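You operate a simulated robot arm through the tools that you are given. There is no shell and no other tool.

Carry out the task below with a simulated two-armed robot. There is one attempt and no reset: what you move stays moved.

TASK
Lay the matching gasket in the white rail and roll both rails' gaskets flat.
Fine: on the blue bench; the brown rail's gasket already lies in it; use the roller and put it back. Set down upright: blue roller.

The check looks at the end state, three seconds after you hand in, the way a careful person would. Anything else that was tipped, shoved, dropped, spilled or broken makes it a failure.

THE ROBOT
Two 7-joint arms with two-finger grippers on one trunk that stands fixed in place. Base frame: the origin is at the foot of the trunk, x ahead of it, y to its left, z up; the work surface is at about z = 0.85. Units: m, degrees, N and s.
The left shoulder is at [0.036, 0.174, 1.253], the right one opposite. With the tool pointing down near the work surface each hand reaches from about 0.1 to 0.82 m from the base axis, measured 20 degrees to its own side. Payload 2.94 kg a hand.
The TCP of each hand is the grasp point between the finger pads, 0.03 m short of the fingertips. In the tool frame z runs along the fingers and y along their closing line. Largest opening 0.138 m; the body of the gripper starts 0.109 m behind the TCP.
Orientation is that of the tool frame in the base frame, as a unit quaternion [x, y, z, w]. With the fingers straight down and closing along the base's y, the tool's x points along the base's -x, its y along +y and its z along -z.

THE INTERFACE
- The arms move only by the tool apply_moves. It takes "left_series", "right_series" or both (then of equal length, played together; a hand with none holds still); each is a list of rows, each a list of 6 numbers: the shift along the tool's x, y, z in m, then the turn, a rotation vector about the tool's x, y, z in degrees. In form: [[dx, dy, dz, ax, ay, az], ...]. A call has 1 to 20 rows; each row is the pose to reach, as a shift and turn from the pose commanded when the call began, along the tool's axes at that moment. "left_claw" and "right_claw" are, for a hand that has rows, the closure, from 0 (fully open) to 1 (shut), set as the call begins (left out, the last holds). Rows are played at 5 a second. More than 0.05 m and 8.6 degrees between two rows, or a gripper value outside its range, and nothing of the call is played. A pose out of reach is approached as far as the arm can. The call stops where the force on the tool passes 40 N (or 10 N more than at its start, if that is more) or the arm is blocked; 0.2 s more then pass. Each finger halts on what it meets, pressing with about 34 N; the grip force reading is that of the motor and also rises with nothing between the fingers. The clock runs only during rows and for 0.2 s after the last one: add rows that repeat a pose to give the fingers time. It gives the time, the measured TCP pose, the force on the tool (base axes), the opening and the grip force at its end, in the units of the frame above (readings bear some noise), with the torque about the TCP (base axes, N m) and any sound that the robot's microphone picked up, and new pictures: "pictures" is both (left out), scene, wrist or none (wrist: the cameras of the hands that moved).
- Cameras (640 x 400 px; columns grow to the right, rows downward): "scene" is now at [0.081, -0.0428, 1.7279]; the picture's right is [-0.55, -0.83, -0.00], its down [-0.63, 0.42, -0.66] and it looks along [0.55, -0.36, -0.76] (base axes); focal length 326 px, centre (320, 200). "left" rides on the left gripper at [0.071, -0.019, -0.146] in its tool frame; the picture's right is [0.26, 0.96, 0.00], its down [-0.85, 0.23, -0.48] and it looks along [-0.46, 0.13, 0.88] (tool axes); focal length 280 px, centre (320, 200). "right" rides on the right gripper at [0.071, 0.019, -0.146] in its tool frame; the picture's right is [-0.26, 0.96, 0.00], its down [-0.85, -0.23, -0.48] and it looks along [-0.46, -0.12, 0.88] (tool axes); focal length 280 px, centre (320, 200). There is no depth. A picture from a camera that has moved, and an enlarged one, comes with that camera's place and axes in the base frame and with its lens.
- move_column(by): slides the trunk up (or, below 0, down) by that many m; the arms and the scene camera ride with it, the base frame stays. It gives what a move gives, with no picture.
- pan_tilt(pan, tilt): turns the head with the scene camera to pan (to the left, within 120 degrees either way) and tilt (down, from -29 to 69), counted from straight ahead of the robot. It gives what a move gives, and a new picture of the scene camera.
- close_up(camera, box): a new picture of the part [left, top, right, bottom] of that camera's present view, enlarged. It takes no simulated time.
- job_done(): hands the job in; it is judged then, once.

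Places have to be worked out from the pictures, the camera data and where the tool is seen. Open the grippers and draw the arms clear of the work before you hand the job in, unless the task says otherwise.

The tools are called after "Call:" as a command line: name --argument value ..., lists and objects as JSON in quotes. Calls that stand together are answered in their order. apply_moves: Moves the arms, as the interface text tells. Its arguments: {"type":"object","properties":{"left_series":{"type":"array","items":{"type":"array","items":{"type":"number"}}},"left_claw":{"type":"number"},"right_series":{"type":"array","items":{"type":"array","items":{"type":"number"}}},"right_claw":{"type":"number"},"pictures":{"type":"string","enum":["both","scene","wrist","none"]}},"required":[]} The other tools are called the same way: move_column (by) slides the trunk up or down; pan_tilt (pan, tilt) turns the head that bears the scene camera; close_up (camera, box) takes an enlarged picture of a part of a camera's view; job_done () hands the job in.

At the start:

```text
t: 0.0
left_ee_pos: [0.5876, -0.0212, 1.371]
left_orientation: [0.0, 1.0, 0.0, 0.0]
left_wrist_force: [0.1, -0.8, -0.2]
left_torque: [-0.02, 0.01, 0.0]
left_opening: 0.1382
left_gripper_force: 0.1
right_ee_pos: [0.3526, -0.369, 1.2051]
right_orientation: [-0.001, 1.0, 0.0, -0.002]
right_wrist_force: [0.0, 0.5, 0.1]
right_torque: [0.0, 0.02, 0.0]
right_opening: 0.1381
right_gripper_force: 0.1
trunk travel left (down, up): [-0.425, 0.309]
head pan, tilt: [-33.4, 49.0]
```

scene: 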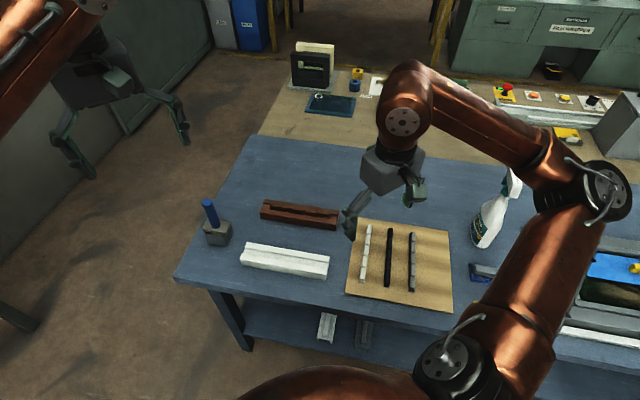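
right: 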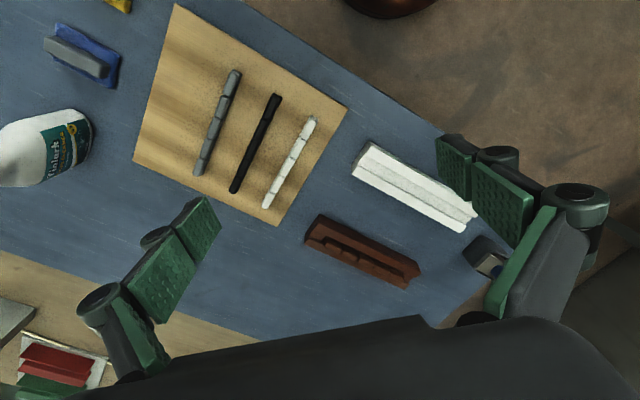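
left: 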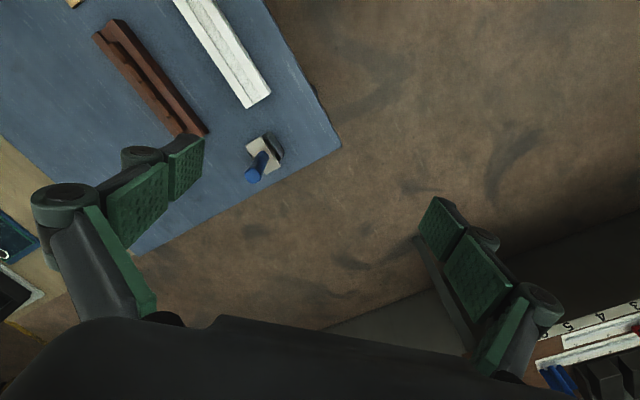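

The scene shows a white rail, a brown rail, a roller in a holder (left), and three gaskets on a board (white, black, grey). I'll look closer at each of them before moving.

Call:
close_up --camera "scene" --box '[180, 180, 360, 292]'

Call:
close_up --camera "scene" --box '[330, 200, 490, 300]'

Call:
close_up --camera "right" --box '[130, 40, 370, 190]'

Call:
close_up --camera "right" --box '[280, 130, 520, 280]'

Call:
close_up --camera "left" --box '[80, 0, 340, 200]'

```text
3.56 times, centred on (270, 236) of scene
camera zoom: at [0.081, -0.0428, 1.7279], right [-0.55, -0.83, 0.0], down [-0.63, 0.42, -0.66], along [0.55, -0.36, -0.76], focal length 1158 px, centre (498, 72)
```

zoom: 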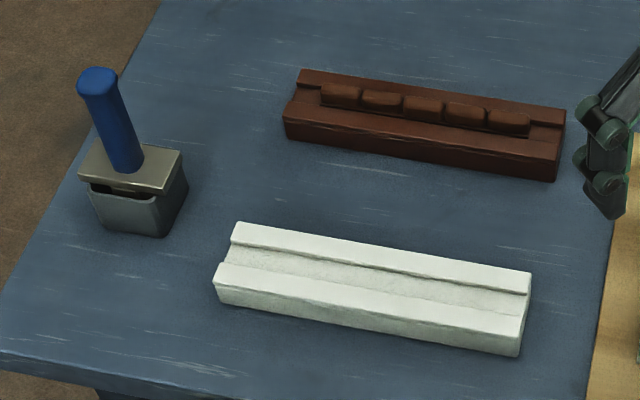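

```text
4.00 times, centred on (410, 250) of scene
camera zoom: at [0.081, -0.0428, 1.7279], right [-0.55, -0.83, 0.0], down [-0.63, 0.42, -0.66], along [0.55, -0.36, -0.76], focal length 1302 px, centre (-40, 0)
```

zoom: 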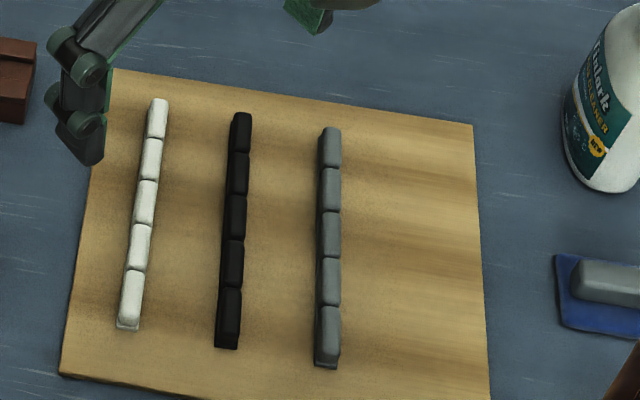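

```text
2.67 times, centred on (250, 115) of right
camera zoom: at [0.2832, -0.3484, 1.3505], right [0.26, 0.97, 0.0], down [0.85, -0.23, 0.47], along [0.46, -0.12, -0.88], focal length 748 px, centre (507, 427)
```

zoom: 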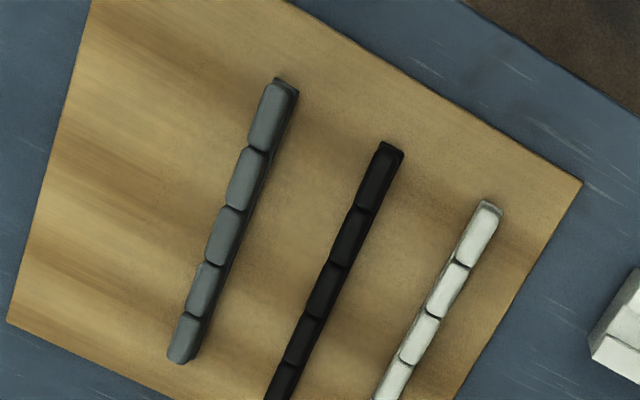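

```text
2.67 times, centred on (400, 205) of right
camera zoom: at [0.2832, -0.3484, 1.3505], right [0.26, 0.97, 0.0], down [0.85, -0.23, 0.47], along [0.46, -0.12, -0.88], focal length 748 px, centre (107, 187)
```

zoom: 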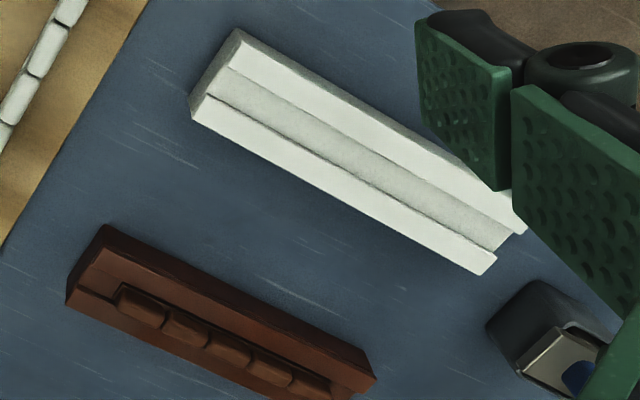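

```text
2.00 times, centred on (210, 100) of left
camera zoom: at [0.5181, -0.0392, 1.5157], right [-0.26, 0.96, 0.0], down [0.85, 0.23, 0.48], along [0.46, 0.13, -0.88], focal length 561 px, centre (540, 400)
```

zoom: 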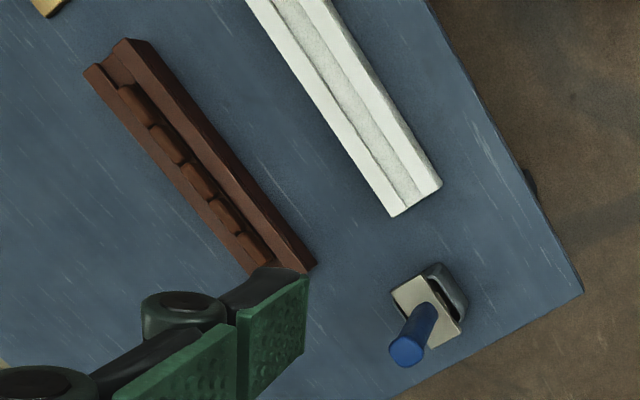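

The gaskets are all about 0.21 m long and run along (0.7,-0.7), and both rails run along (0.7,0.7). I'll bring the right hand over the white gasket, turned 45°, for a closer look.

Call:
apply_moves --right_series '[[-0.016, -0.014, 0.02, 0, 0, 7.5], [-0.033, -0.028, 0.04, 0, 0, 15], [-0.05, -0.043, 0.06, 0, 0, 22.5], [-0.066, -0.057, 0.08, 0, 0, 30], [-0.082, -0.072, 0.1, 0, 0, 37.5], [-0.098, -0.086, 0.12, 0, 0, 45], [-0.098, -0.086, 0.12, 0, 0, 45]]'

```text
t: 1.6
left_ee_pos: [0.5895, -0.0193, 1.3703]
left_orientation: [0.0, 1.0, 0.0, 0.0]
left_wrist_force: [-0.9, -0.8, -0.3]
left_torque: [-0.01, 0.01, 0.0]
left_opening: 0.1381
left_gripper_force: 0.1
right_ee_pos: [0.45, -0.4547, 1.0857]
right_orientation: [0.383, 0.924, 0.0, 0.0]
right_wrist_force: [-1.1, 0.9, -0.8]
right_torque: [-0.04, 0.02, -0.03]
right_opening: 0.138
right_gripper_force: 0.1
trunk travel left (down, up): [-0.425, 0.309]
head pan, tilt: [-33.4, 49.0]
camera scene: at [0.0805, -0.0425, 1.728], right [-0.55, -0.83, 0.0], down [-0.63, 0.42, -0.66], along [0.55, -0.36, -0.76], focal length 326 px, centre (320, 200)
camera right: at [0.4147, -0.3894, 1.2309], right [0.87, 0.5, 0.0], down [0.44, -0.76, 0.48], along [0.24, -0.41, -0.88], focal length 280 px, centre (320, 200)
```

scene: 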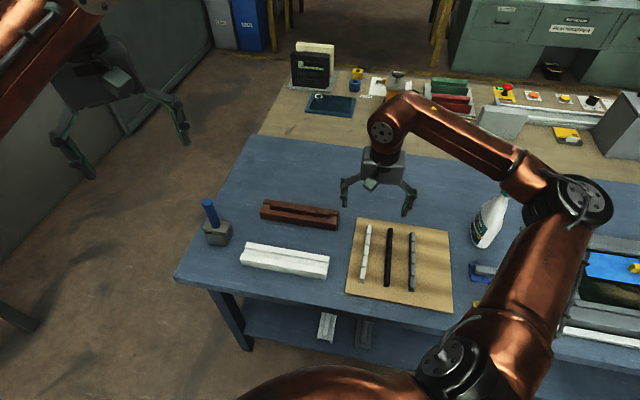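
right: 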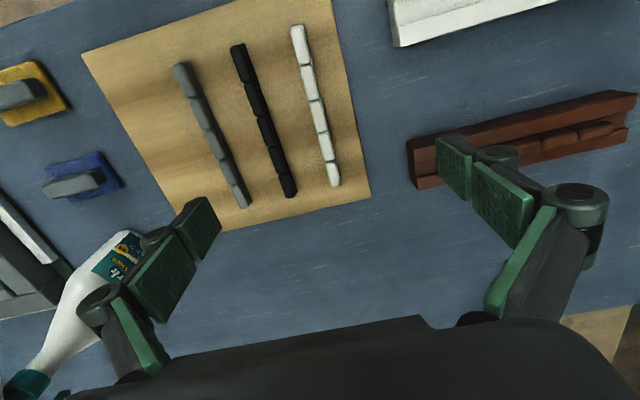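

I'll zoom in on the gaskets and the rails from here to compare their cross sections.

Call:
close_up --camera "right" --box '[150, 10, 390, 160]'

Call:
close_up --camera "right" --box '[200, 130, 360, 230]'

Call:
close_up --camera "right" --box '[380, 0, 640, 162]'

Call:
close_up --camera "scene" --box '[190, 180, 350, 280]'

```text
2.67 times, centred on (270, 85) of right
camera zoom: at [0.4147, -0.3894, 1.2309], right [0.87, 0.5, 0.0], down [0.44, -0.76, 0.48], along [0.24, -0.41, -0.88], focal length 748 px, centre (453, 507)
```

zoom: 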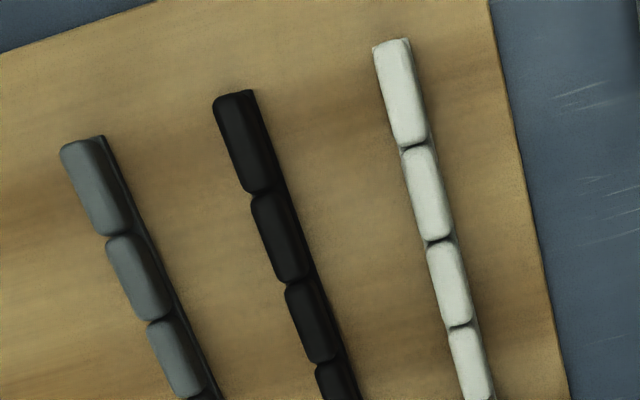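

```text
4.00 times, centred on (280, 180) of right
camera zoom: at [0.4147, -0.3894, 1.2309], right [0.87, 0.5, 0.0], down [0.44, -0.76, 0.48], along [0.24, -0.41, -0.88], focal length 1122 px, centre (480, 280)
```

zoom: 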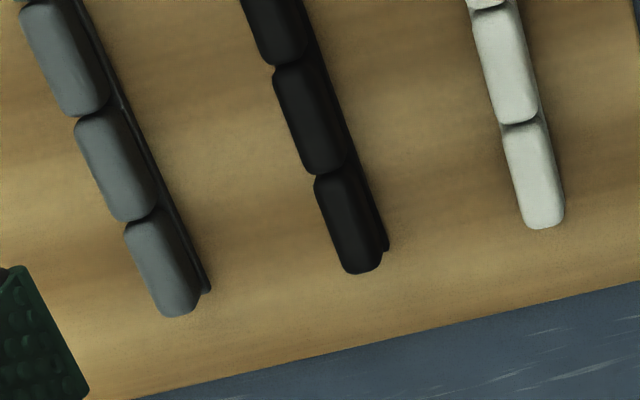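

```text
2.46 times, centred on (510, 81) of right
camera zoom: at [0.4147, -0.3894, 1.2309], right [0.87, 0.5, 0.0], down [0.44, -0.76, 0.48], along [0.24, -0.41, -0.88], focal length 690 px, centre (-148, 493)
```

zoom: 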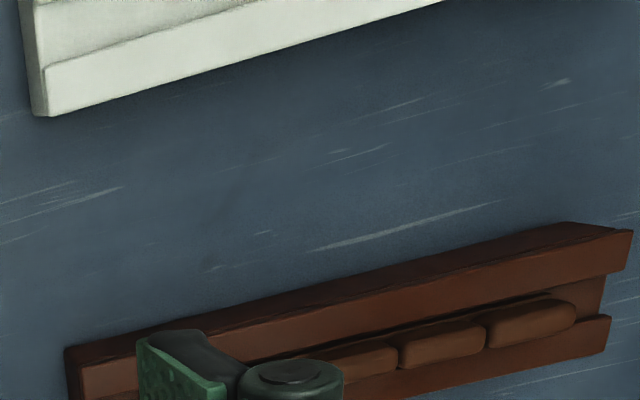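

```text
4.00 times, centred on (270, 230) of scene
camera zoom: at [0.0805, -0.0425, 1.728], right [-0.55, -0.83, 0.0], down [-0.63, 0.42, -0.66], along [0.55, -0.36, -0.76], focal length 1302 px, centre (520, 80)
```

zoom: 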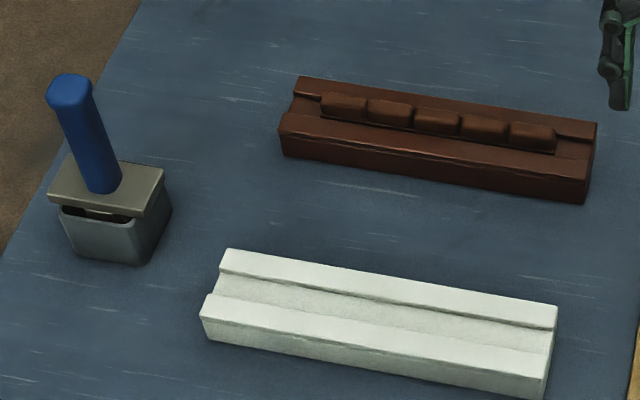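

The three gaskets look alike except for colour, with only slight differences in width, so I'll lower the hand to measure those more precisely.

Call:
apply_moves --right_series '[[0.024, -0.034, 0.03, 0, 0, 0], [0.048, -0.069, 0.06, 0, 0, 0], [0.048, -0.069, 0.09, 0, 0, 0], [0.048, -0.069, 0.09, 0, 0, 0]]' --pictures "wrist"

Call:
close_up --camera "right" --box '[160, 0, 480, 200]'

```text
refused: row 1 steps farther than a row can; nothing moved
```

```text
2.00 times, centred on (320, 100) of right
camera zoom: at [0.4147, -0.3894, 1.2309], right [0.87, 0.5, 0.0], down [0.44, -0.76, 0.48], along [0.24, -0.41, -0.88], focal length 561 px, centre (320, 400)
```

zoom: 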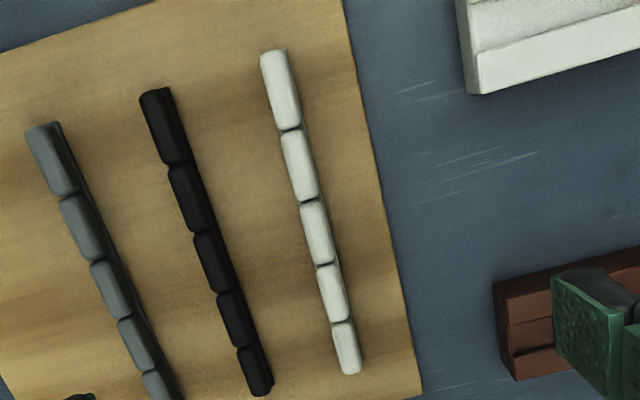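

The first row went just over the step limit, so I'll repeat the move in smaller steps.

Call:
apply_moves --right_series '[[0.016, -0.023, 0.02, 0, 0, 0], [0.032, -0.046, 0.045, 0, 0, 0], [0.048, -0.069, 0.07, 0, 0, 0], [0.048, -0.069, 0.09, 0, 0, 0], [0.048, -0.069, 0.09, 0, 0, 0]]' --pictures "wrist"

```text
t: 2.8
left_ee_pos: [0.5877, -0.019, 1.3703]
left_orientation: [0.0, 1.0, 0.0, -0.001]
left_wrist_force: [-0.6, 1.3, -0.8]
left_torque: [-0.04, -0.01, 0.01]
left_opening: 0.1379
left_gripper_force: 0.0
right_ee_pos: [0.3683, -0.4692, 0.9949]
right_orientation: [0.382, 0.924, 0.0, 0.001]
right_wrist_force: [0.0, 0.0, 0.0]
right_torque: [-0.04, 0.0, 0.02]
right_opening: 0.1381
right_gripper_force: 0.1
trunk travel left (down, up): [-0.425, 0.309]
head pan, tilt: [-33.4, 49.0]
camera right: at [0.3325, -0.4032, 1.1411], right [0.87, 0.5, 0.0], down [0.44, -0.76, 0.48], along [0.24, -0.41, -0.88], focal length 280 px, centre (320, 200)
```

right: 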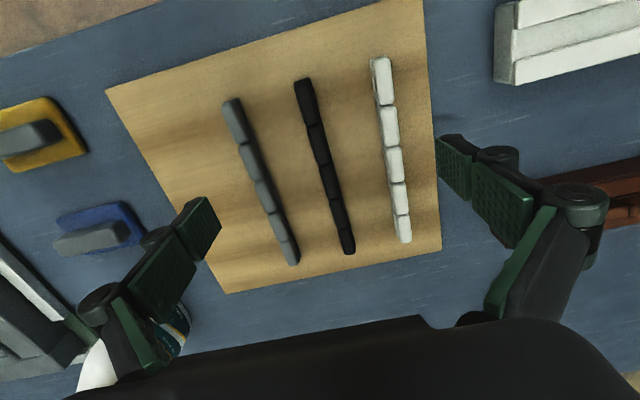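

Call:
close_up --camera "right" --box '[210, 40, 450, 190]'

Call:
close_up --camera "right" --box '[260, 180, 440, 292]'

Call:
close_up --camera "right" --box '[480, 0, 640, 100]'

```text
2.67 times, centred on (330, 115) of right
camera zoom: at [0.3325, -0.4032, 1.1411], right [0.87, 0.5, 0.0], down [0.44, -0.76, 0.48], along [0.24, -0.41, -0.88], focal length 748 px, centre (293, 427)
```

zoom: 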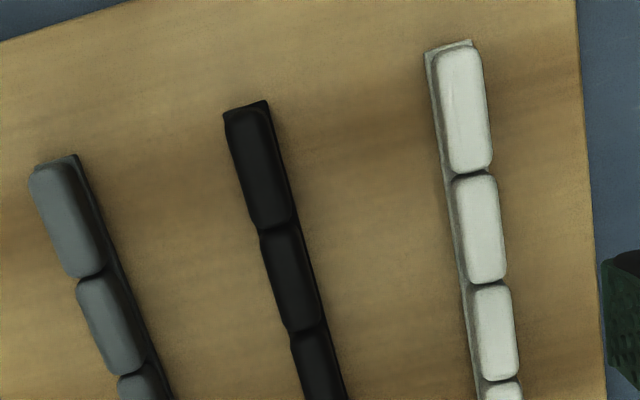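

```text
3.56 times, centred on (350, 236) of right
camera zoom: at [0.3325, -0.4032, 1.1411], right [0.87, 0.5, 0.0], down [0.44, -0.76, 0.48], along [0.24, -0.41, -0.88], focal length 997 px, centre (213, 72)
```

zoom: 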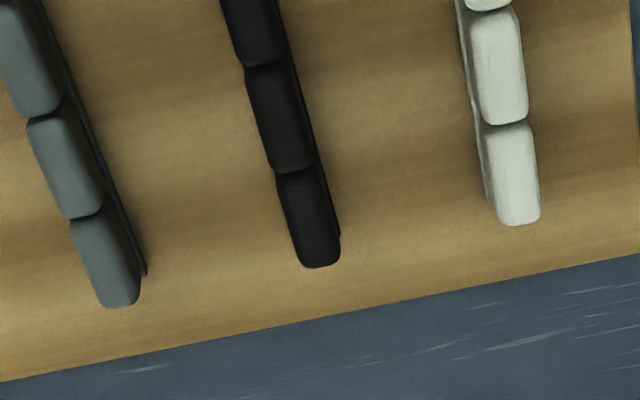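

```text
4.00 times, centred on (560, 50) of right
camera zoom: at [0.3325, -0.4032, 1.1411], right [0.87, 0.5, 0.0], down [0.44, -0.76, 0.48], along [0.24, -0.41, -0.88], focal length 1122 px, centre (-640, 800)
```

zoom: 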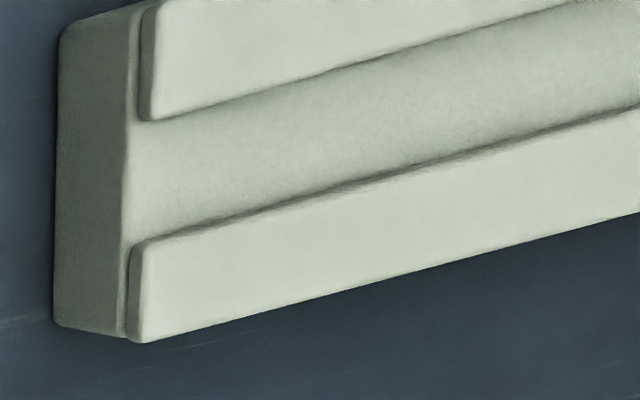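

The strips and beads measure alike (strip about 16 mm, white groove about 22 mm), so colour decides and the white gasket matches. I'll go above its middle bead at about (0.4515,-0.455), part-closing the claw so it doesn't touch the black gasket.

Call:
apply_moves --right_series '[[-0.016, 0.023, 0, 0, 0, 0], [-0.032, 0.046, 0.0, 0, 0, 0], [-0.0485, 0.0685, 0.0, 0, 0, 0], [-0.0485, 0.0685, 0.03, 0, 0, 0], [-0.0485, 0.0685, 0.045, 0, 0, 0], [-0.0485, 0.0685, 0.045, 0, 0, 0]]' --right_claw 0.65

```text
t: 4.2
left_ee_pos: [0.5881, -0.0203, 1.3696]
left_orientation: [-0.001, 1.0, 0.0, 0.0]
left_wrist_force: [-0.2, 0.0, 0.4]
left_torque: [0.02, -0.01, -0.01]
left_opening: 0.1381
left_gripper_force: 0.0
right_ee_pos: [0.4506, -0.4557, 0.95]
right_orientation: [0.382, 0.924, 0.0, -0.001]
right_wrist_force: [-1.2, -1.0, 0.8]
right_torque: [0.05, -0.02, -0.02]
right_opening: 0.0485
right_gripper_force: 0.1
trunk travel left (down, up): [-0.425, 0.309]
head pan, tilt: [-33.4, 49.0]
camera scene: at [0.0811, -0.0435, 1.7279], right [-0.55, -0.83, 0.0], down [-0.63, 0.42, -0.66], along [0.55, -0.36, -0.76], focal length 326 px, centre (320, 200)
camera right: at [0.4153, -0.3904, 1.0959], right [0.87, 0.5, 0.0], down [0.44, -0.76, 0.48], along [0.24, -0.41, -0.88], focal length 280 px, centre (320, 200)
```

scene: 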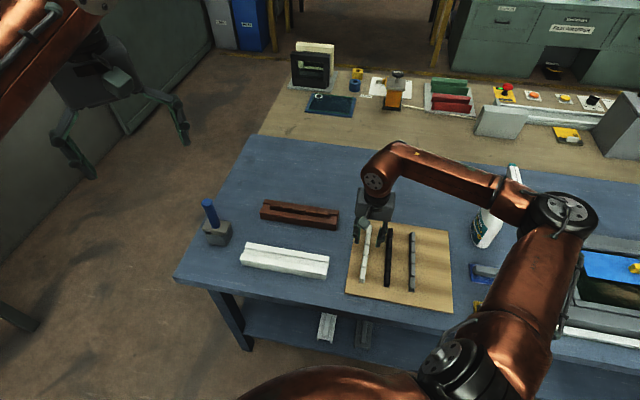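
right: 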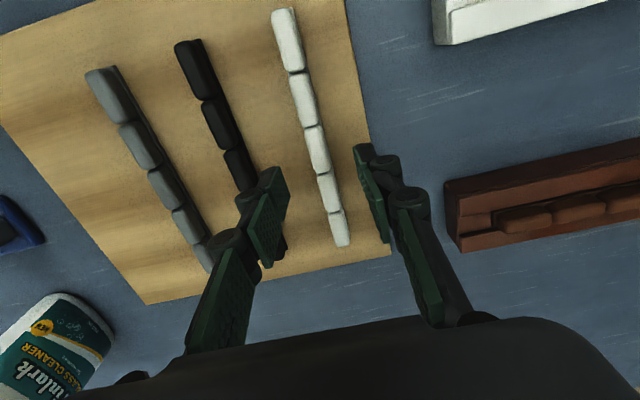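

Call:
close_up --camera "right" --box '[240, 90, 400, 190]'

Call:
close_up --camera "right" --box '[400, 0, 640, 150]'

Call:
close_up --camera "right" --box '[430, 130, 640, 261]'

```text
4.00 times, centred on (320, 140) of right
camera zoom: at [0.4153, -0.3904, 1.0959], right [0.87, 0.5, 0.0], down [0.44, -0.76, 0.48], along [0.24, -0.41, -0.88], focal length 1122 px, centre (320, 440)
```

zoom: 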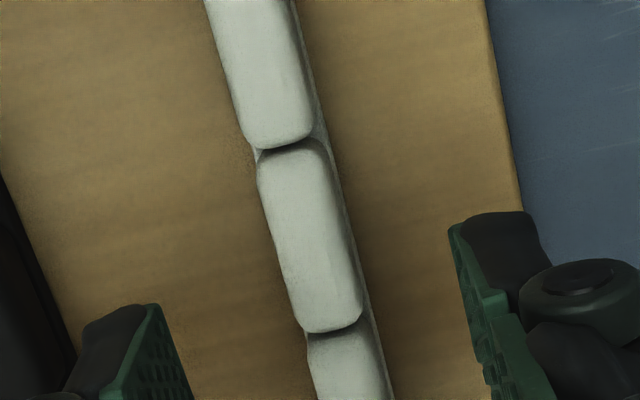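

```text
2.67 times, centred on (520, 75) of right
camera zoom: at [0.4153, -0.3904, 1.0959], right [0.87, 0.5, 0.0], down [0.44, -0.76, 0.48], along [0.24, -0.41, -0.88], focal length 748 px, centre (-213, 533)
```

zoom: 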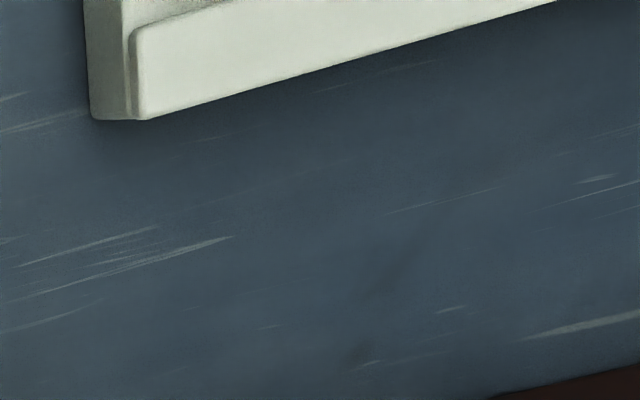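

```text
3.05 times, centred on (535, 196) of right
camera zoom: at [0.4153, -0.3904, 1.0959], right [0.87, 0.5, 0.0], down [0.44, -0.76, 0.48], along [0.24, -0.41, -0.88], focal length 854 px, centre (-335, 214)
```

zoom: 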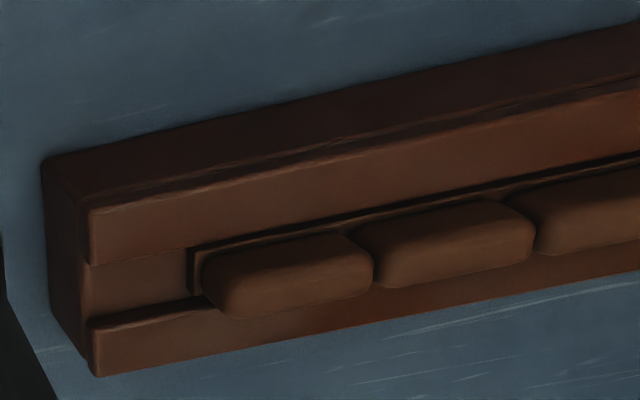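

The white middle bead is within about 2 mm of the point under the TCP, with its top at z≈0.875 and the board at z≈0.857. I'll shift 2 mm to line up, descend so the fingertips are around 0.867, and look.

Call:
apply_moves --right_series '[[0, -0.002, 0.02, 0, 0, 0], [0, -0.002, 0.04, 0, 0, 0], [0, -0.002, 0.053, 0, 0, 0], [0, -0.002, 0.053, 0, 0, 0]]' --pictures "wrist"

Call:
close_up --camera "right" --box '[240, 100, 400, 200]'

Call:
close_up --camera "scene" --box '[330, 200, 430, 262]'

```text
t: 5.2
left_ee_pos: [0.5885, -0.0206, 1.3698]
left_orientation: [0.0, 1.0, -0.001, 0.0]
left_wrist_force: [-0.4, 0.1, 0.7]
left_torque: [-0.01, -0.02, 0.01]
left_opening: 0.1381
left_gripper_force: 0.1
right_ee_pos: [0.4502, -0.4566, 0.8962]
right_orientation: [0.382, 0.924, 0.0, 0.0]
right_wrist_force: [0.1, 0.1, 0.2]
right_torque: [0.02, 0.0, 0.01]
right_opening: 0.0484
right_gripper_force: 0.1
trunk travel left (down, up): [-0.425, 0.309]
head pan, tilt: [-33.4, 49.0]
camera right: at [0.4142, -0.392, 1.0426], right [0.87, 0.5, 0.0], down [0.44, -0.76, 0.48], along [0.24, -0.41, -0.88], focal length 280 px, centre (320, 200)
```

right: 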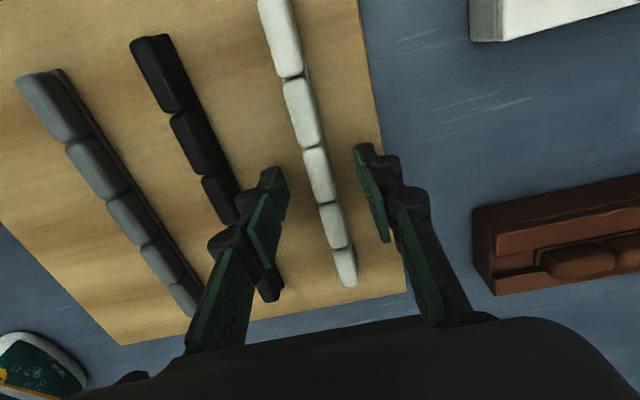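

```text
4.00 times, centred on (320, 150) of right
camera zoom: at [0.4142, -0.392, 1.0426], right [0.87, 0.5, 0.0], down [0.44, -0.76, 0.48], along [0.24, -0.41, -0.88], focal length 1122 px, centre (320, 400)
```

zoom: 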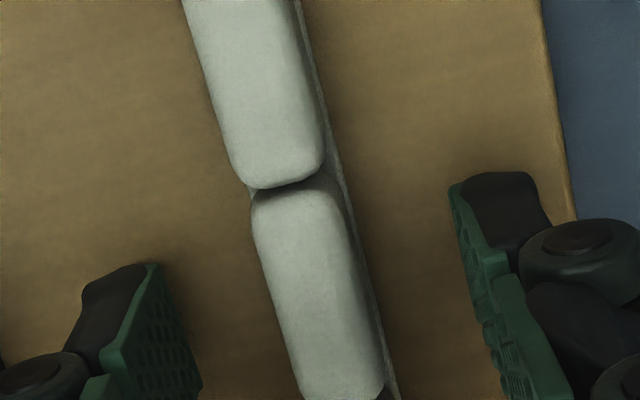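

```text
6.40 times, centred on (380, 231) of scene
camera zoom: at [0.081, -0.043, 1.728], right [-0.55, -0.83, 0.0], down [-0.63, 0.42, -0.66], along [0.55, -0.36, -0.76], focal length 2084 px, centre (-64, 2)
```

zoom: 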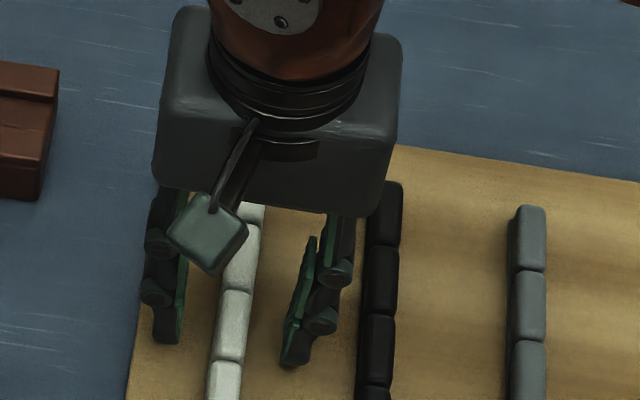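

The bead sits between the fingers. I'll go 3 mm lower, with fingertips at about 0.863, and close on the bead.

Call:
apply_moves --right_series '[[0, 0, 0.003, 0, 0, 0], [0, 0, 0.003, 0, 0, 0]]' --pictures "none"

Call:
apply_moves --right_series '[[0, 0, 0, 0, 0, 0], [0, 0, 0, 0, 0, 0], [0, 0, 0, 0, 0, 0], [0, 0, 0, 0, 0, 0], [0, 0, 0, 0, 0, 0]]' --right_claw 1.0 --pictures "wrist"

Call:
close_up --camera "right" --box '[240, 100, 400, 200]'

```text
t: 5.8
left_ee_pos: [0.5885, -0.0203, 1.3701]
left_orientation: [0.0, 1.0, 0.0, 0.0]
left_wrist_force: [0.3, 0.8, -0.1]
left_torque: [-0.01, 0.0, 0.01]
left_opening: 0.138
left_gripper_force: 0.1
right_ee_pos: [0.4496, -0.4567, 0.8928]
right_orientation: [0.382, 0.924, -0.001, 0.0]
right_wrist_force: [-1.0, 0.6, -0.4]
right_torque: [0.0, 0.04, 0.01]
right_opening: 0.0483
right_gripper_force: 0.0
trunk travel left (down, up): [-0.425, 0.309]
head pan, tilt: [-33.4, 49.0]
```

```text
t: 7.0
left_ee_pos: [0.5886, -0.0207, 1.3695]
left_orientation: [0.0, 1.0, -0.001, 0.0]
left_wrist_force: [0.2, 0.2, -0.7]
left_torque: [0.0, 0.0, -0.02]
left_opening: 0.1382
left_gripper_force: 0.0
right_ee_pos: [0.4494, -0.4576, 0.8932]
right_orientation: [0.382, 0.924, 0.001, -0.001]
right_wrist_force: [-0.3, 0.5, 0.1]
right_torque: [-0.02, -0.03, -0.02]
right_opening: 0.0148
right_gripper_force: 33.6
trunk travel left (down, up): [-0.425, 0.309]
head pan, tilt: [-33.4, 49.0]
camera right: at [0.4142, -0.3919, 1.0395], right [0.87, 0.5, 0.0], down [0.44, -0.76, 0.48], along [0.24, -0.41, -0.88], focal length 280 px, centre (320, 200)
```

right: 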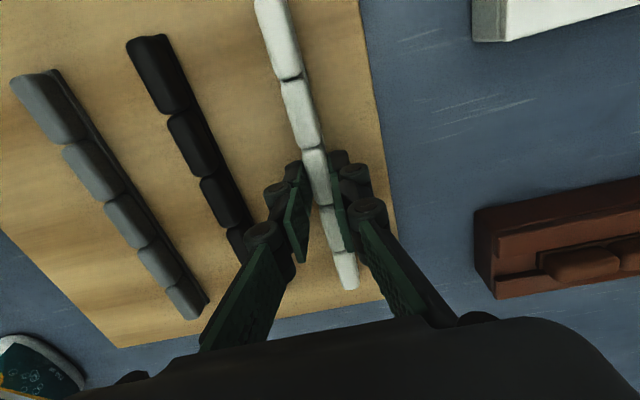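

```text
4.00 times, centred on (320, 150) of right
camera zoom: at [0.4142, -0.3919, 1.0395], right [0.87, 0.5, 0.0], down [0.44, -0.76, 0.48], along [0.24, -0.41, -0.88], focal length 1122 px, centre (320, 400)
```

zoom: 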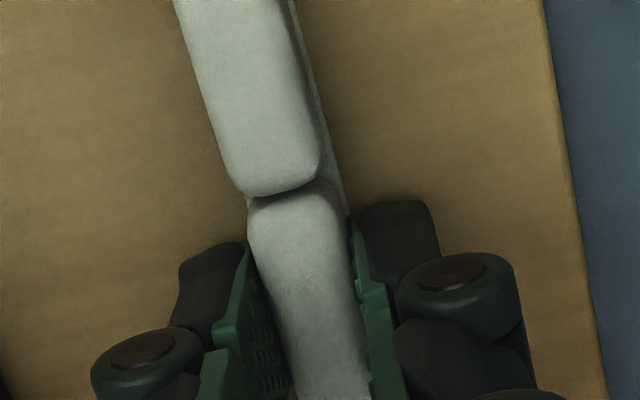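

It is gripped at 14.8 mm with 33.6 N. I'll lift slowly to 0.1 m and check whether it hangs straight.

Call:
apply_moves --right_series '[[0, 0, -0.01, 0, 0, 0], [0, 0, -0.03, 0, 0, 0], [0, 0, -0.06, 0, 0, 0], [0, 0, -0.09, 0, 0, 0], [0, 0, -0.12, 0, 0, 0], [0, 0, -0.12, 0, 0, 0]]'

Call:
close_up --camera "scene" --box '[320, 180, 480, 280]'

Call:
close_up --camera "right" --box '[200, 0, 440, 300]'

```text
t: 8.4
left_ee_pos: [0.589, -0.0207, 1.3699]
left_orientation: [0.0, 1.0, -0.001, 0.0]
left_wrist_force: [0.2, -0.1, 0.0]
left_torque: [0.04, 0.0, 0.02]
left_opening: 0.1377
left_gripper_force: 0.1
right_ee_pos: [0.4494, -0.4574, 1.0133]
right_orientation: [0.381, 0.925, 0.0, 0.0]
right_wrist_force: [0.6, -0.5, 0.4]
right_torque: [0.05, 0.02, -0.03]
right_opening: 0.0
right_gripper_force: 28.7
trunk travel left (down, up): [-0.425, 0.309]
head pan, tilt: [-33.4, 49.0]
camera scene: at [0.0814, -0.0434, 1.7279], right [-0.55, -0.83, 0.0], down [-0.63, 0.42, -0.66], along [0.55, -0.36, -0.76], focal length 326 px, centre (320, 200)
camera right: at [0.414, -0.3925, 1.1598], right [0.87, 0.5, 0.0], down [0.44, -0.76, 0.47], along [0.24, -0.41, -0.88], focal length 280 px, centre (320, 200)
```

scene: 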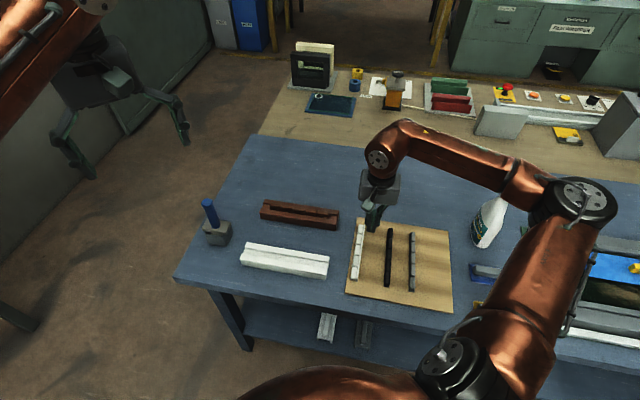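
right: 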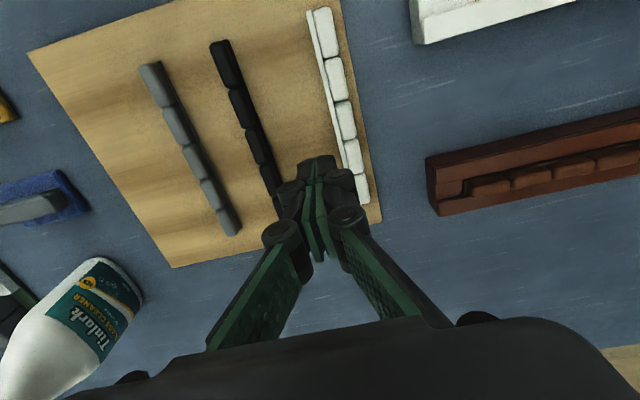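

```text
4.00 times, centred on (400, 230) of scene
camera zoom: at [0.0814, -0.0434, 1.7279], right [-0.55, -0.83, 0.0], down [-0.63, 0.42, -0.66], along [0.55, -0.36, -0.76], focal length 1302 px, centre (0, 80)
```

zoom: 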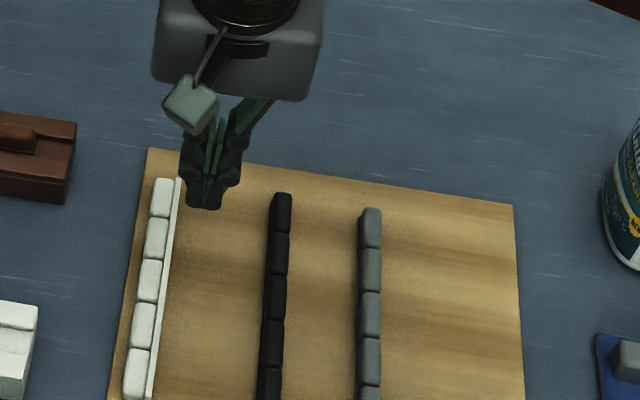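

```text
1.33 times, centred on (320, 150) of right
camera zoom: at [0.414, -0.3925, 1.1598], right [0.87, 0.5, 0.0], down [0.44, -0.76, 0.47], along [0.24, -0.41, -0.88], focal length 374 px, centre (320, 267)
```

zoom: 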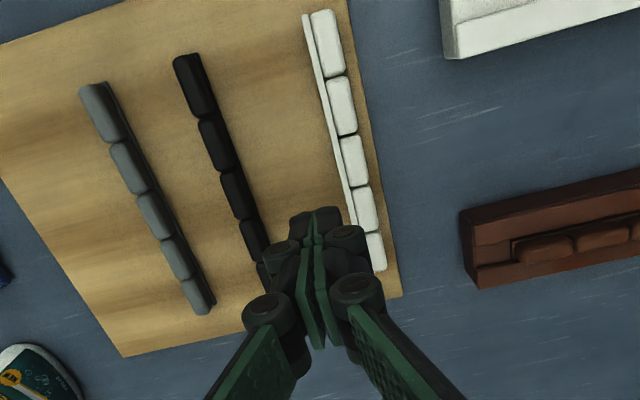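

The gasket slipped out and tipped onto its side, so it now lies on the board with its beads facing away from the black one. Next I'll move the left arm out of the way and zoom in on how the gasket lies before planning a re-grasp.

Call:
apply_moves --left_series '[[0.026, 0.036, 0.008, 0, 0, 0], [0.053, 0.071, 0.016, 0, 0, 0], [0.079, 0.107, 0.023, 0, 0, 0], [0.106, 0.143, 0.031, 0, 0, 0], [0.132, 0.178, 0.039, 0, 0, 0], [0.159, 0.214, 0.047, 0, 0, 0], [0.185, 0.25, 0.054, 0, 0, 0], [0.212, 0.285, 0.062, 0, 0, 0], [0.238, 0.321, 0.07, 0, 0, 0], [0.238, 0.321, 0.07, 0, 0, 0]]' --pictures "both"

Call:
close_up --camera "right" --box '[280, 0, 400, 75]'

Call:
close_up --camera "right" --box '[290, 90, 410, 215]'

```text
t: 10.6
left_ee_pos: [0.3531, 0.2999, 1.2996]
left_orientation: [0.0, 1.0, 0.001, -0.001]
left_wrist_force: [-0.3, -0.4, -0.8]
left_torque: [0.05, 0.03, -0.03]
left_opening: 0.1381
left_gripper_force: 0.0
right_ee_pos: [0.4498, -0.4582, 1.0131]
right_orientation: [0.382, 0.924, 0.0, -0.002]
right_wrist_force: [0.2, -0.3, 0.7]
right_torque: [0.05, 0.05, 0.01]
right_opening: 0.0
right_gripper_force: 28.6
trunk travel left (down, up): [-0.425, 0.309]
head pan, tilt: [-33.4, 49.0]
camera scene: at [0.0826, -0.0441, 1.7278], right [-0.55, -0.83, 0.0], down [-0.63, 0.42, -0.65], along [0.55, -0.36, -0.76], focal length 326 px, centre (320, 200)
camera left: at [0.2817, 0.2808, 1.446], right [-0.26, 0.97, 0.0], down [0.85, 0.23, 0.47], along [0.46, 0.13, -0.88], focal length 280 px, centre (320, 200)
```

scene: 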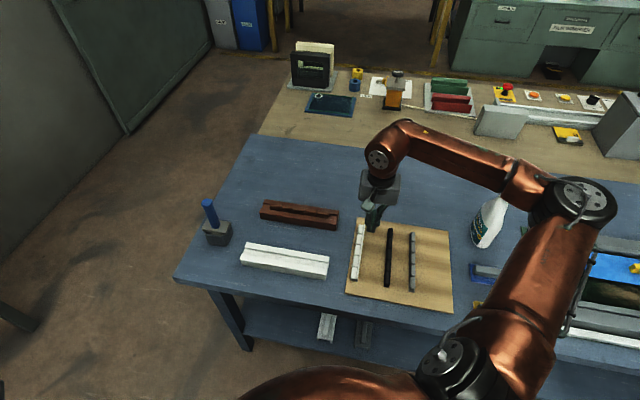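
left: 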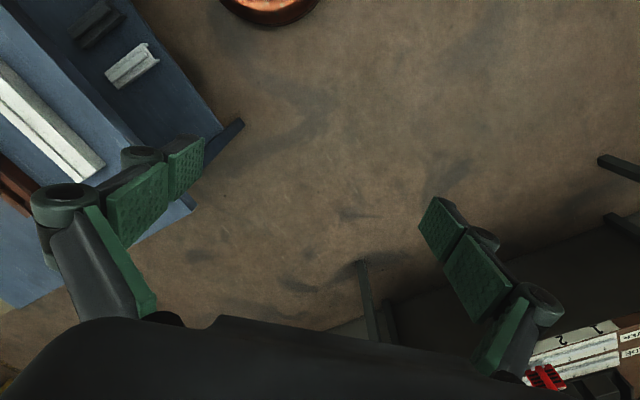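

```text
5.33 times, centred on (340, 38) of right
camera zoom: at [0.4149, -0.3932, 1.159], right [0.87, 0.5, 0.0], down [0.44, -0.76, 0.47], along [0.24, -0.41, -0.88], focal length 1495 px, centre (213, 1067)
```

zoom: 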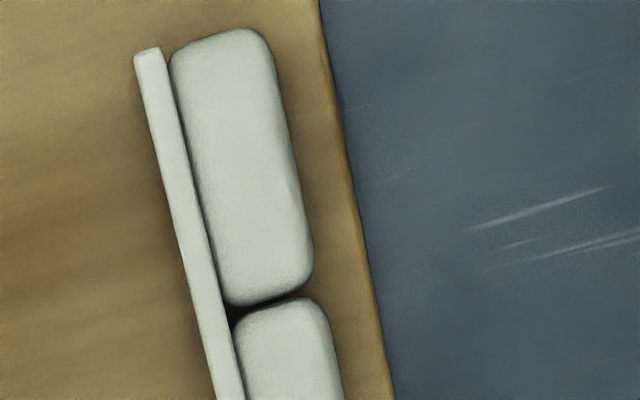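

```text
3.20 times, centred on (350, 152) of right
camera zoom: at [0.4149, -0.3932, 1.159], right [0.87, 0.5, 0.0], down [0.44, -0.76, 0.47], along [0.24, -0.41, -0.88], focal length 897 px, centre (224, 352)
```

zoom: 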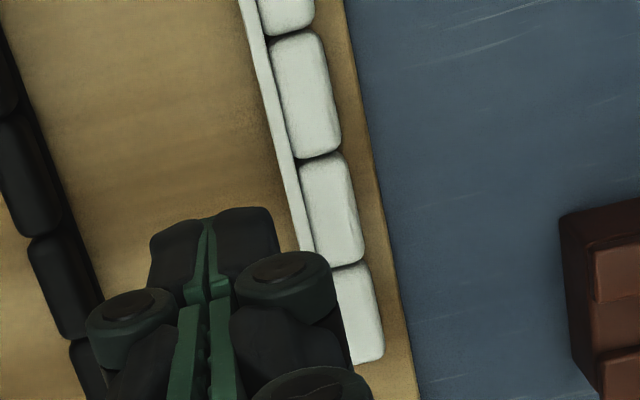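

The view is clear: the strip is about 4.5 mm thick, the beads stand about 16 mm high, and the gasket lies on its strip edge. My plan is to grip its near end across its back and tops, then lean the tool so the strip faces down and lay it into the rail with the gripped end overhanging. First I'll test, empty-handed and high up, whether the right arm can reach that leaned pose over the far end of the white rail.

Call:
apply_moves --right_series '[[0.0102, 0.0345, -0.018, 0, 0, 8.18], [0.0204, 0.069, -0.036, 0, 0, 16.36], [0.0306, 0.1035, -0.054, 0, 0, 24.54], [0.0408, 0.138, -0.072, 0, 0, 32.72], [0.051, 0.1725, -0.09, 0, 0, 40.9], [0.0612, 0.207, -0.108, 0, 0, 49.08], [0.0714, 0.2415, -0.126, 0, 0, 57.26], [0.0816, 0.276, -0.137, 0, 0, 65.44], [0.0918, 0.3105, -0.137, 0, 0, 73.62], [0.102, 0.345, -0.137, 0, 0, 81.8], [0.112, 0.38, -0.137, 0, 0, 90], [0.112, 0.38, -0.137, 0, 0, 90]]'

```text
t: 13.2
left_ee_pos: [0.3509, 0.3005, 1.3014]
left_orientation: [0.0, 1.0, 0.0, -0.001]
left_wrist_force: [-0.9, -0.1, 0.0]
left_torque: [0.02, 0.02, -0.02]
left_opening: 0.138
left_gripper_force: 0.1
right_ee_pos: [0.6381, -0.1094, 1.1498]
right_orientation: [0.924, 0.381, 0.0, 0.0]
right_wrist_force: [0.3, -0.2, 0.2]
right_torque: [0.04, -0.01, -0.03]
right_opening: 0.0
right_gripper_force: 28.4
trunk travel left (down, up): [-0.425, 0.309]
head pan, tilt: [-33.4, 49.0]
camera scene: at [0.0805, -0.0436, 1.728], right [-0.55, -0.83, 0.0], down [-0.63, 0.42, -0.66], along [0.55, -0.36, -0.76], focal length 326 px, centre (320, 200)
camera right: at [0.7032, -0.0714, 1.2954], right [0.5, -0.87, 0.0], down [-0.76, -0.44, 0.48], along [-0.41, -0.24, -0.88], focal length 280 px, centre (320, 200)
```

scene: 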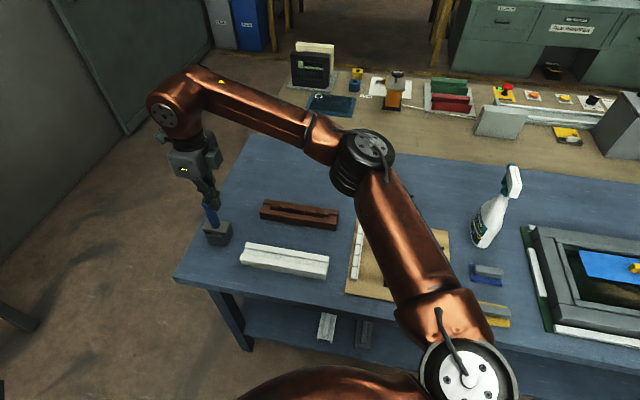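
right: 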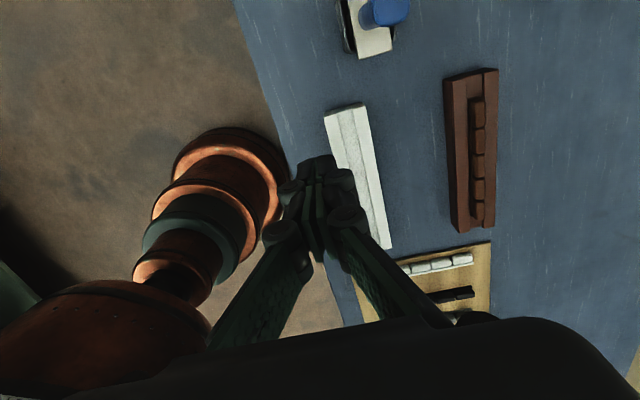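

That pose is reachable and gives a good view, so I'll zoom on the rails and roller to measure them.

Call:
close_up --camera "right" --box '[300, 60, 540, 260]'

Call:
close_up --camera "right" --box '[300, 0, 460, 100]'

Call:
close_up --camera "right" --box '[300, 90, 420, 165]'

Call:
close_up --camera "right" --box '[420, 50, 540, 250]'

```text
2.00 times, centred on (420, 160) of right
camera zoom: at [0.7032, -0.0714, 1.2954], right [0.5, -0.87, 0.0], down [-0.76, -0.44, 0.48], along [-0.41, -0.24, -0.88], focal length 561 px, centre (120, 280)
```

zoom: 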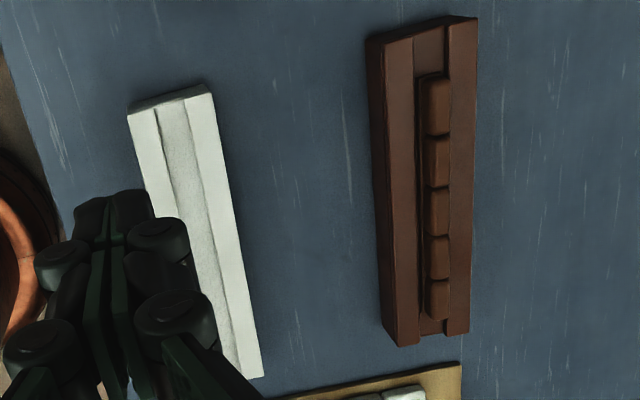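

```text
4.00 times, centred on (380, 50) of right
camera zoom: at [0.7032, -0.0714, 1.2954], right [0.5, -0.87, 0.0], down [-0.76, -0.44, 0.48], along [-0.41, -0.24, -0.88], focal length 1122 px, centre (80, 800)
```

zoom: 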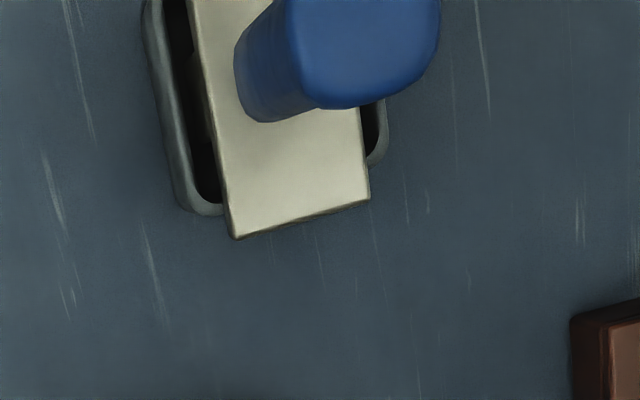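

```text
5.33 times, centred on (360, 128) of right
camera zoom: at [0.7032, -0.0714, 1.2954], right [0.5, -0.87, 0.0], down [-0.76, -0.44, 0.48], along [-0.41, -0.24, -0.88], focal length 1495 px, centre (107, 587)
```

zoom: 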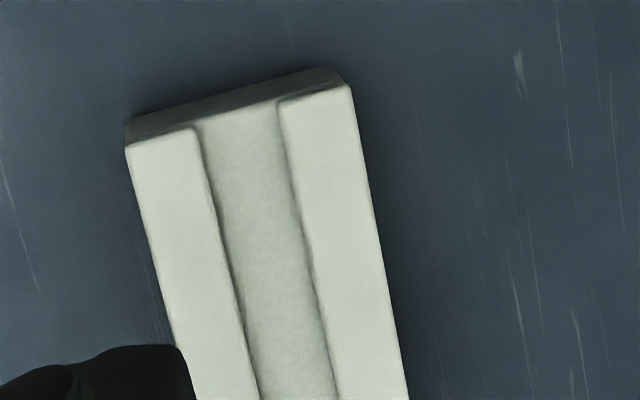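

```text
2.00 times, centred on (480, 150) of right
camera zoom: at [0.7032, -0.0714, 1.2954], right [0.5, -0.87, 0.0], down [-0.76, -0.44, 0.48], along [-0.41, -0.24, -0.88], focal length 561 px, centre (0, 300)
```

zoom: 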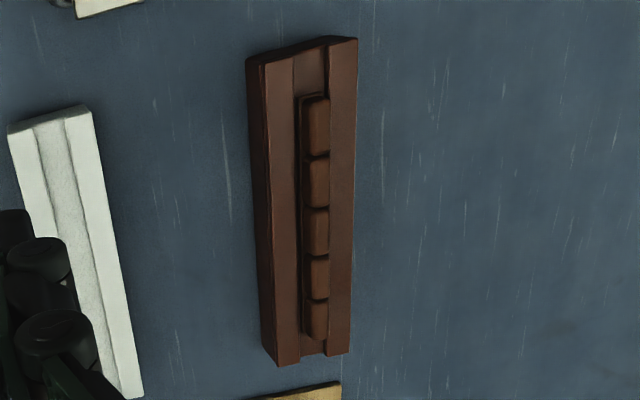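

The white rail's centreline runs from (0.654,-0.141) to (0.474,-0.319), with its top at z≈0.893 and a groove about 22 mm wide. The brown rail runs from (0.779,-0.264) to (0.600,-0.445). Next I'll test the 60° lean here in free air.

Call:
apply_moves --right_series '[[0, 0, 0, -7.5, 0, 0], [0, 0, 0, -15, 0, 0], [0, 0, 0, -22.5, 0, 0], [0, 0, 0, -30, 0, 0], [0, 0, 0, -37.5, 0, 0], [0, 0, 0, -45, 0, 0], [0, 0, 0, -52.5, 0, 0], [0, 0, 0, -60, 0, 0], [0, 0, 0, -60, 0, 0]]'

```text
t: 15.2
left_ee_pos: [0.35, 0.3021, 1.3008]
left_orientation: [0.0, 1.0, 0.0, 0.0]
left_wrist_force: [-0.6, -0.8, 0.2]
left_torque: [0.03, 0.03, 0.01]
left_opening: 0.1377
left_gripper_force: 0.1
right_ee_pos: [0.6381, -0.1094, 1.1499]
right_orientation: [0.8, 0.332, 0.192, 0.462]
right_wrist_force: [0.1, 0.6, 1.0]
right_torque: [0.0, -0.03, 0.0]
right_opening: 0.0001
right_gripper_force: 29.2
trunk travel left (down, up): [-0.425, 0.309]
head pan, tilt: [-33.4, 49.0]
camera scene: at [0.081, -0.0425, 1.728], right [-0.55, -0.83, 0.0], down [-0.63, 0.42, -0.66], along [0.55, -0.36, -0.76], focal length 326 px, centre (320, 200)
camera right: at [0.6074, 0.0252, 1.2399], right [0.16, -0.53, 0.84], down [-0.97, -0.23, 0.04], along [0.17, -0.82, -0.55], focal length 280 px, centre (320, 200)
```

scene: 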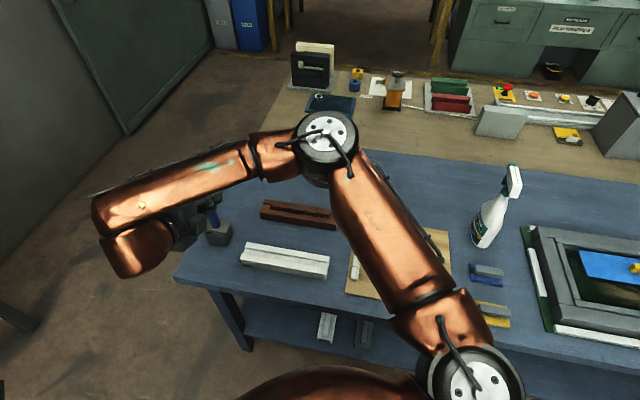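
right: 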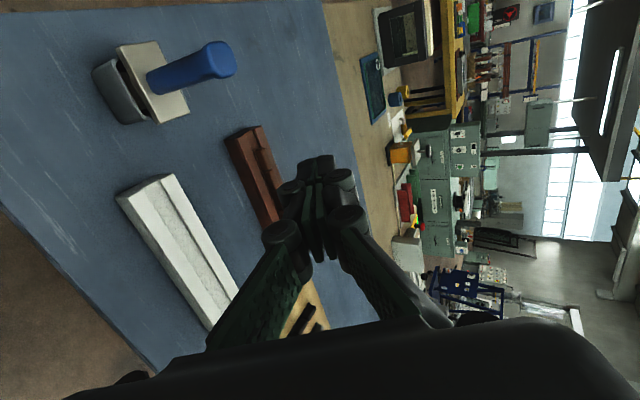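

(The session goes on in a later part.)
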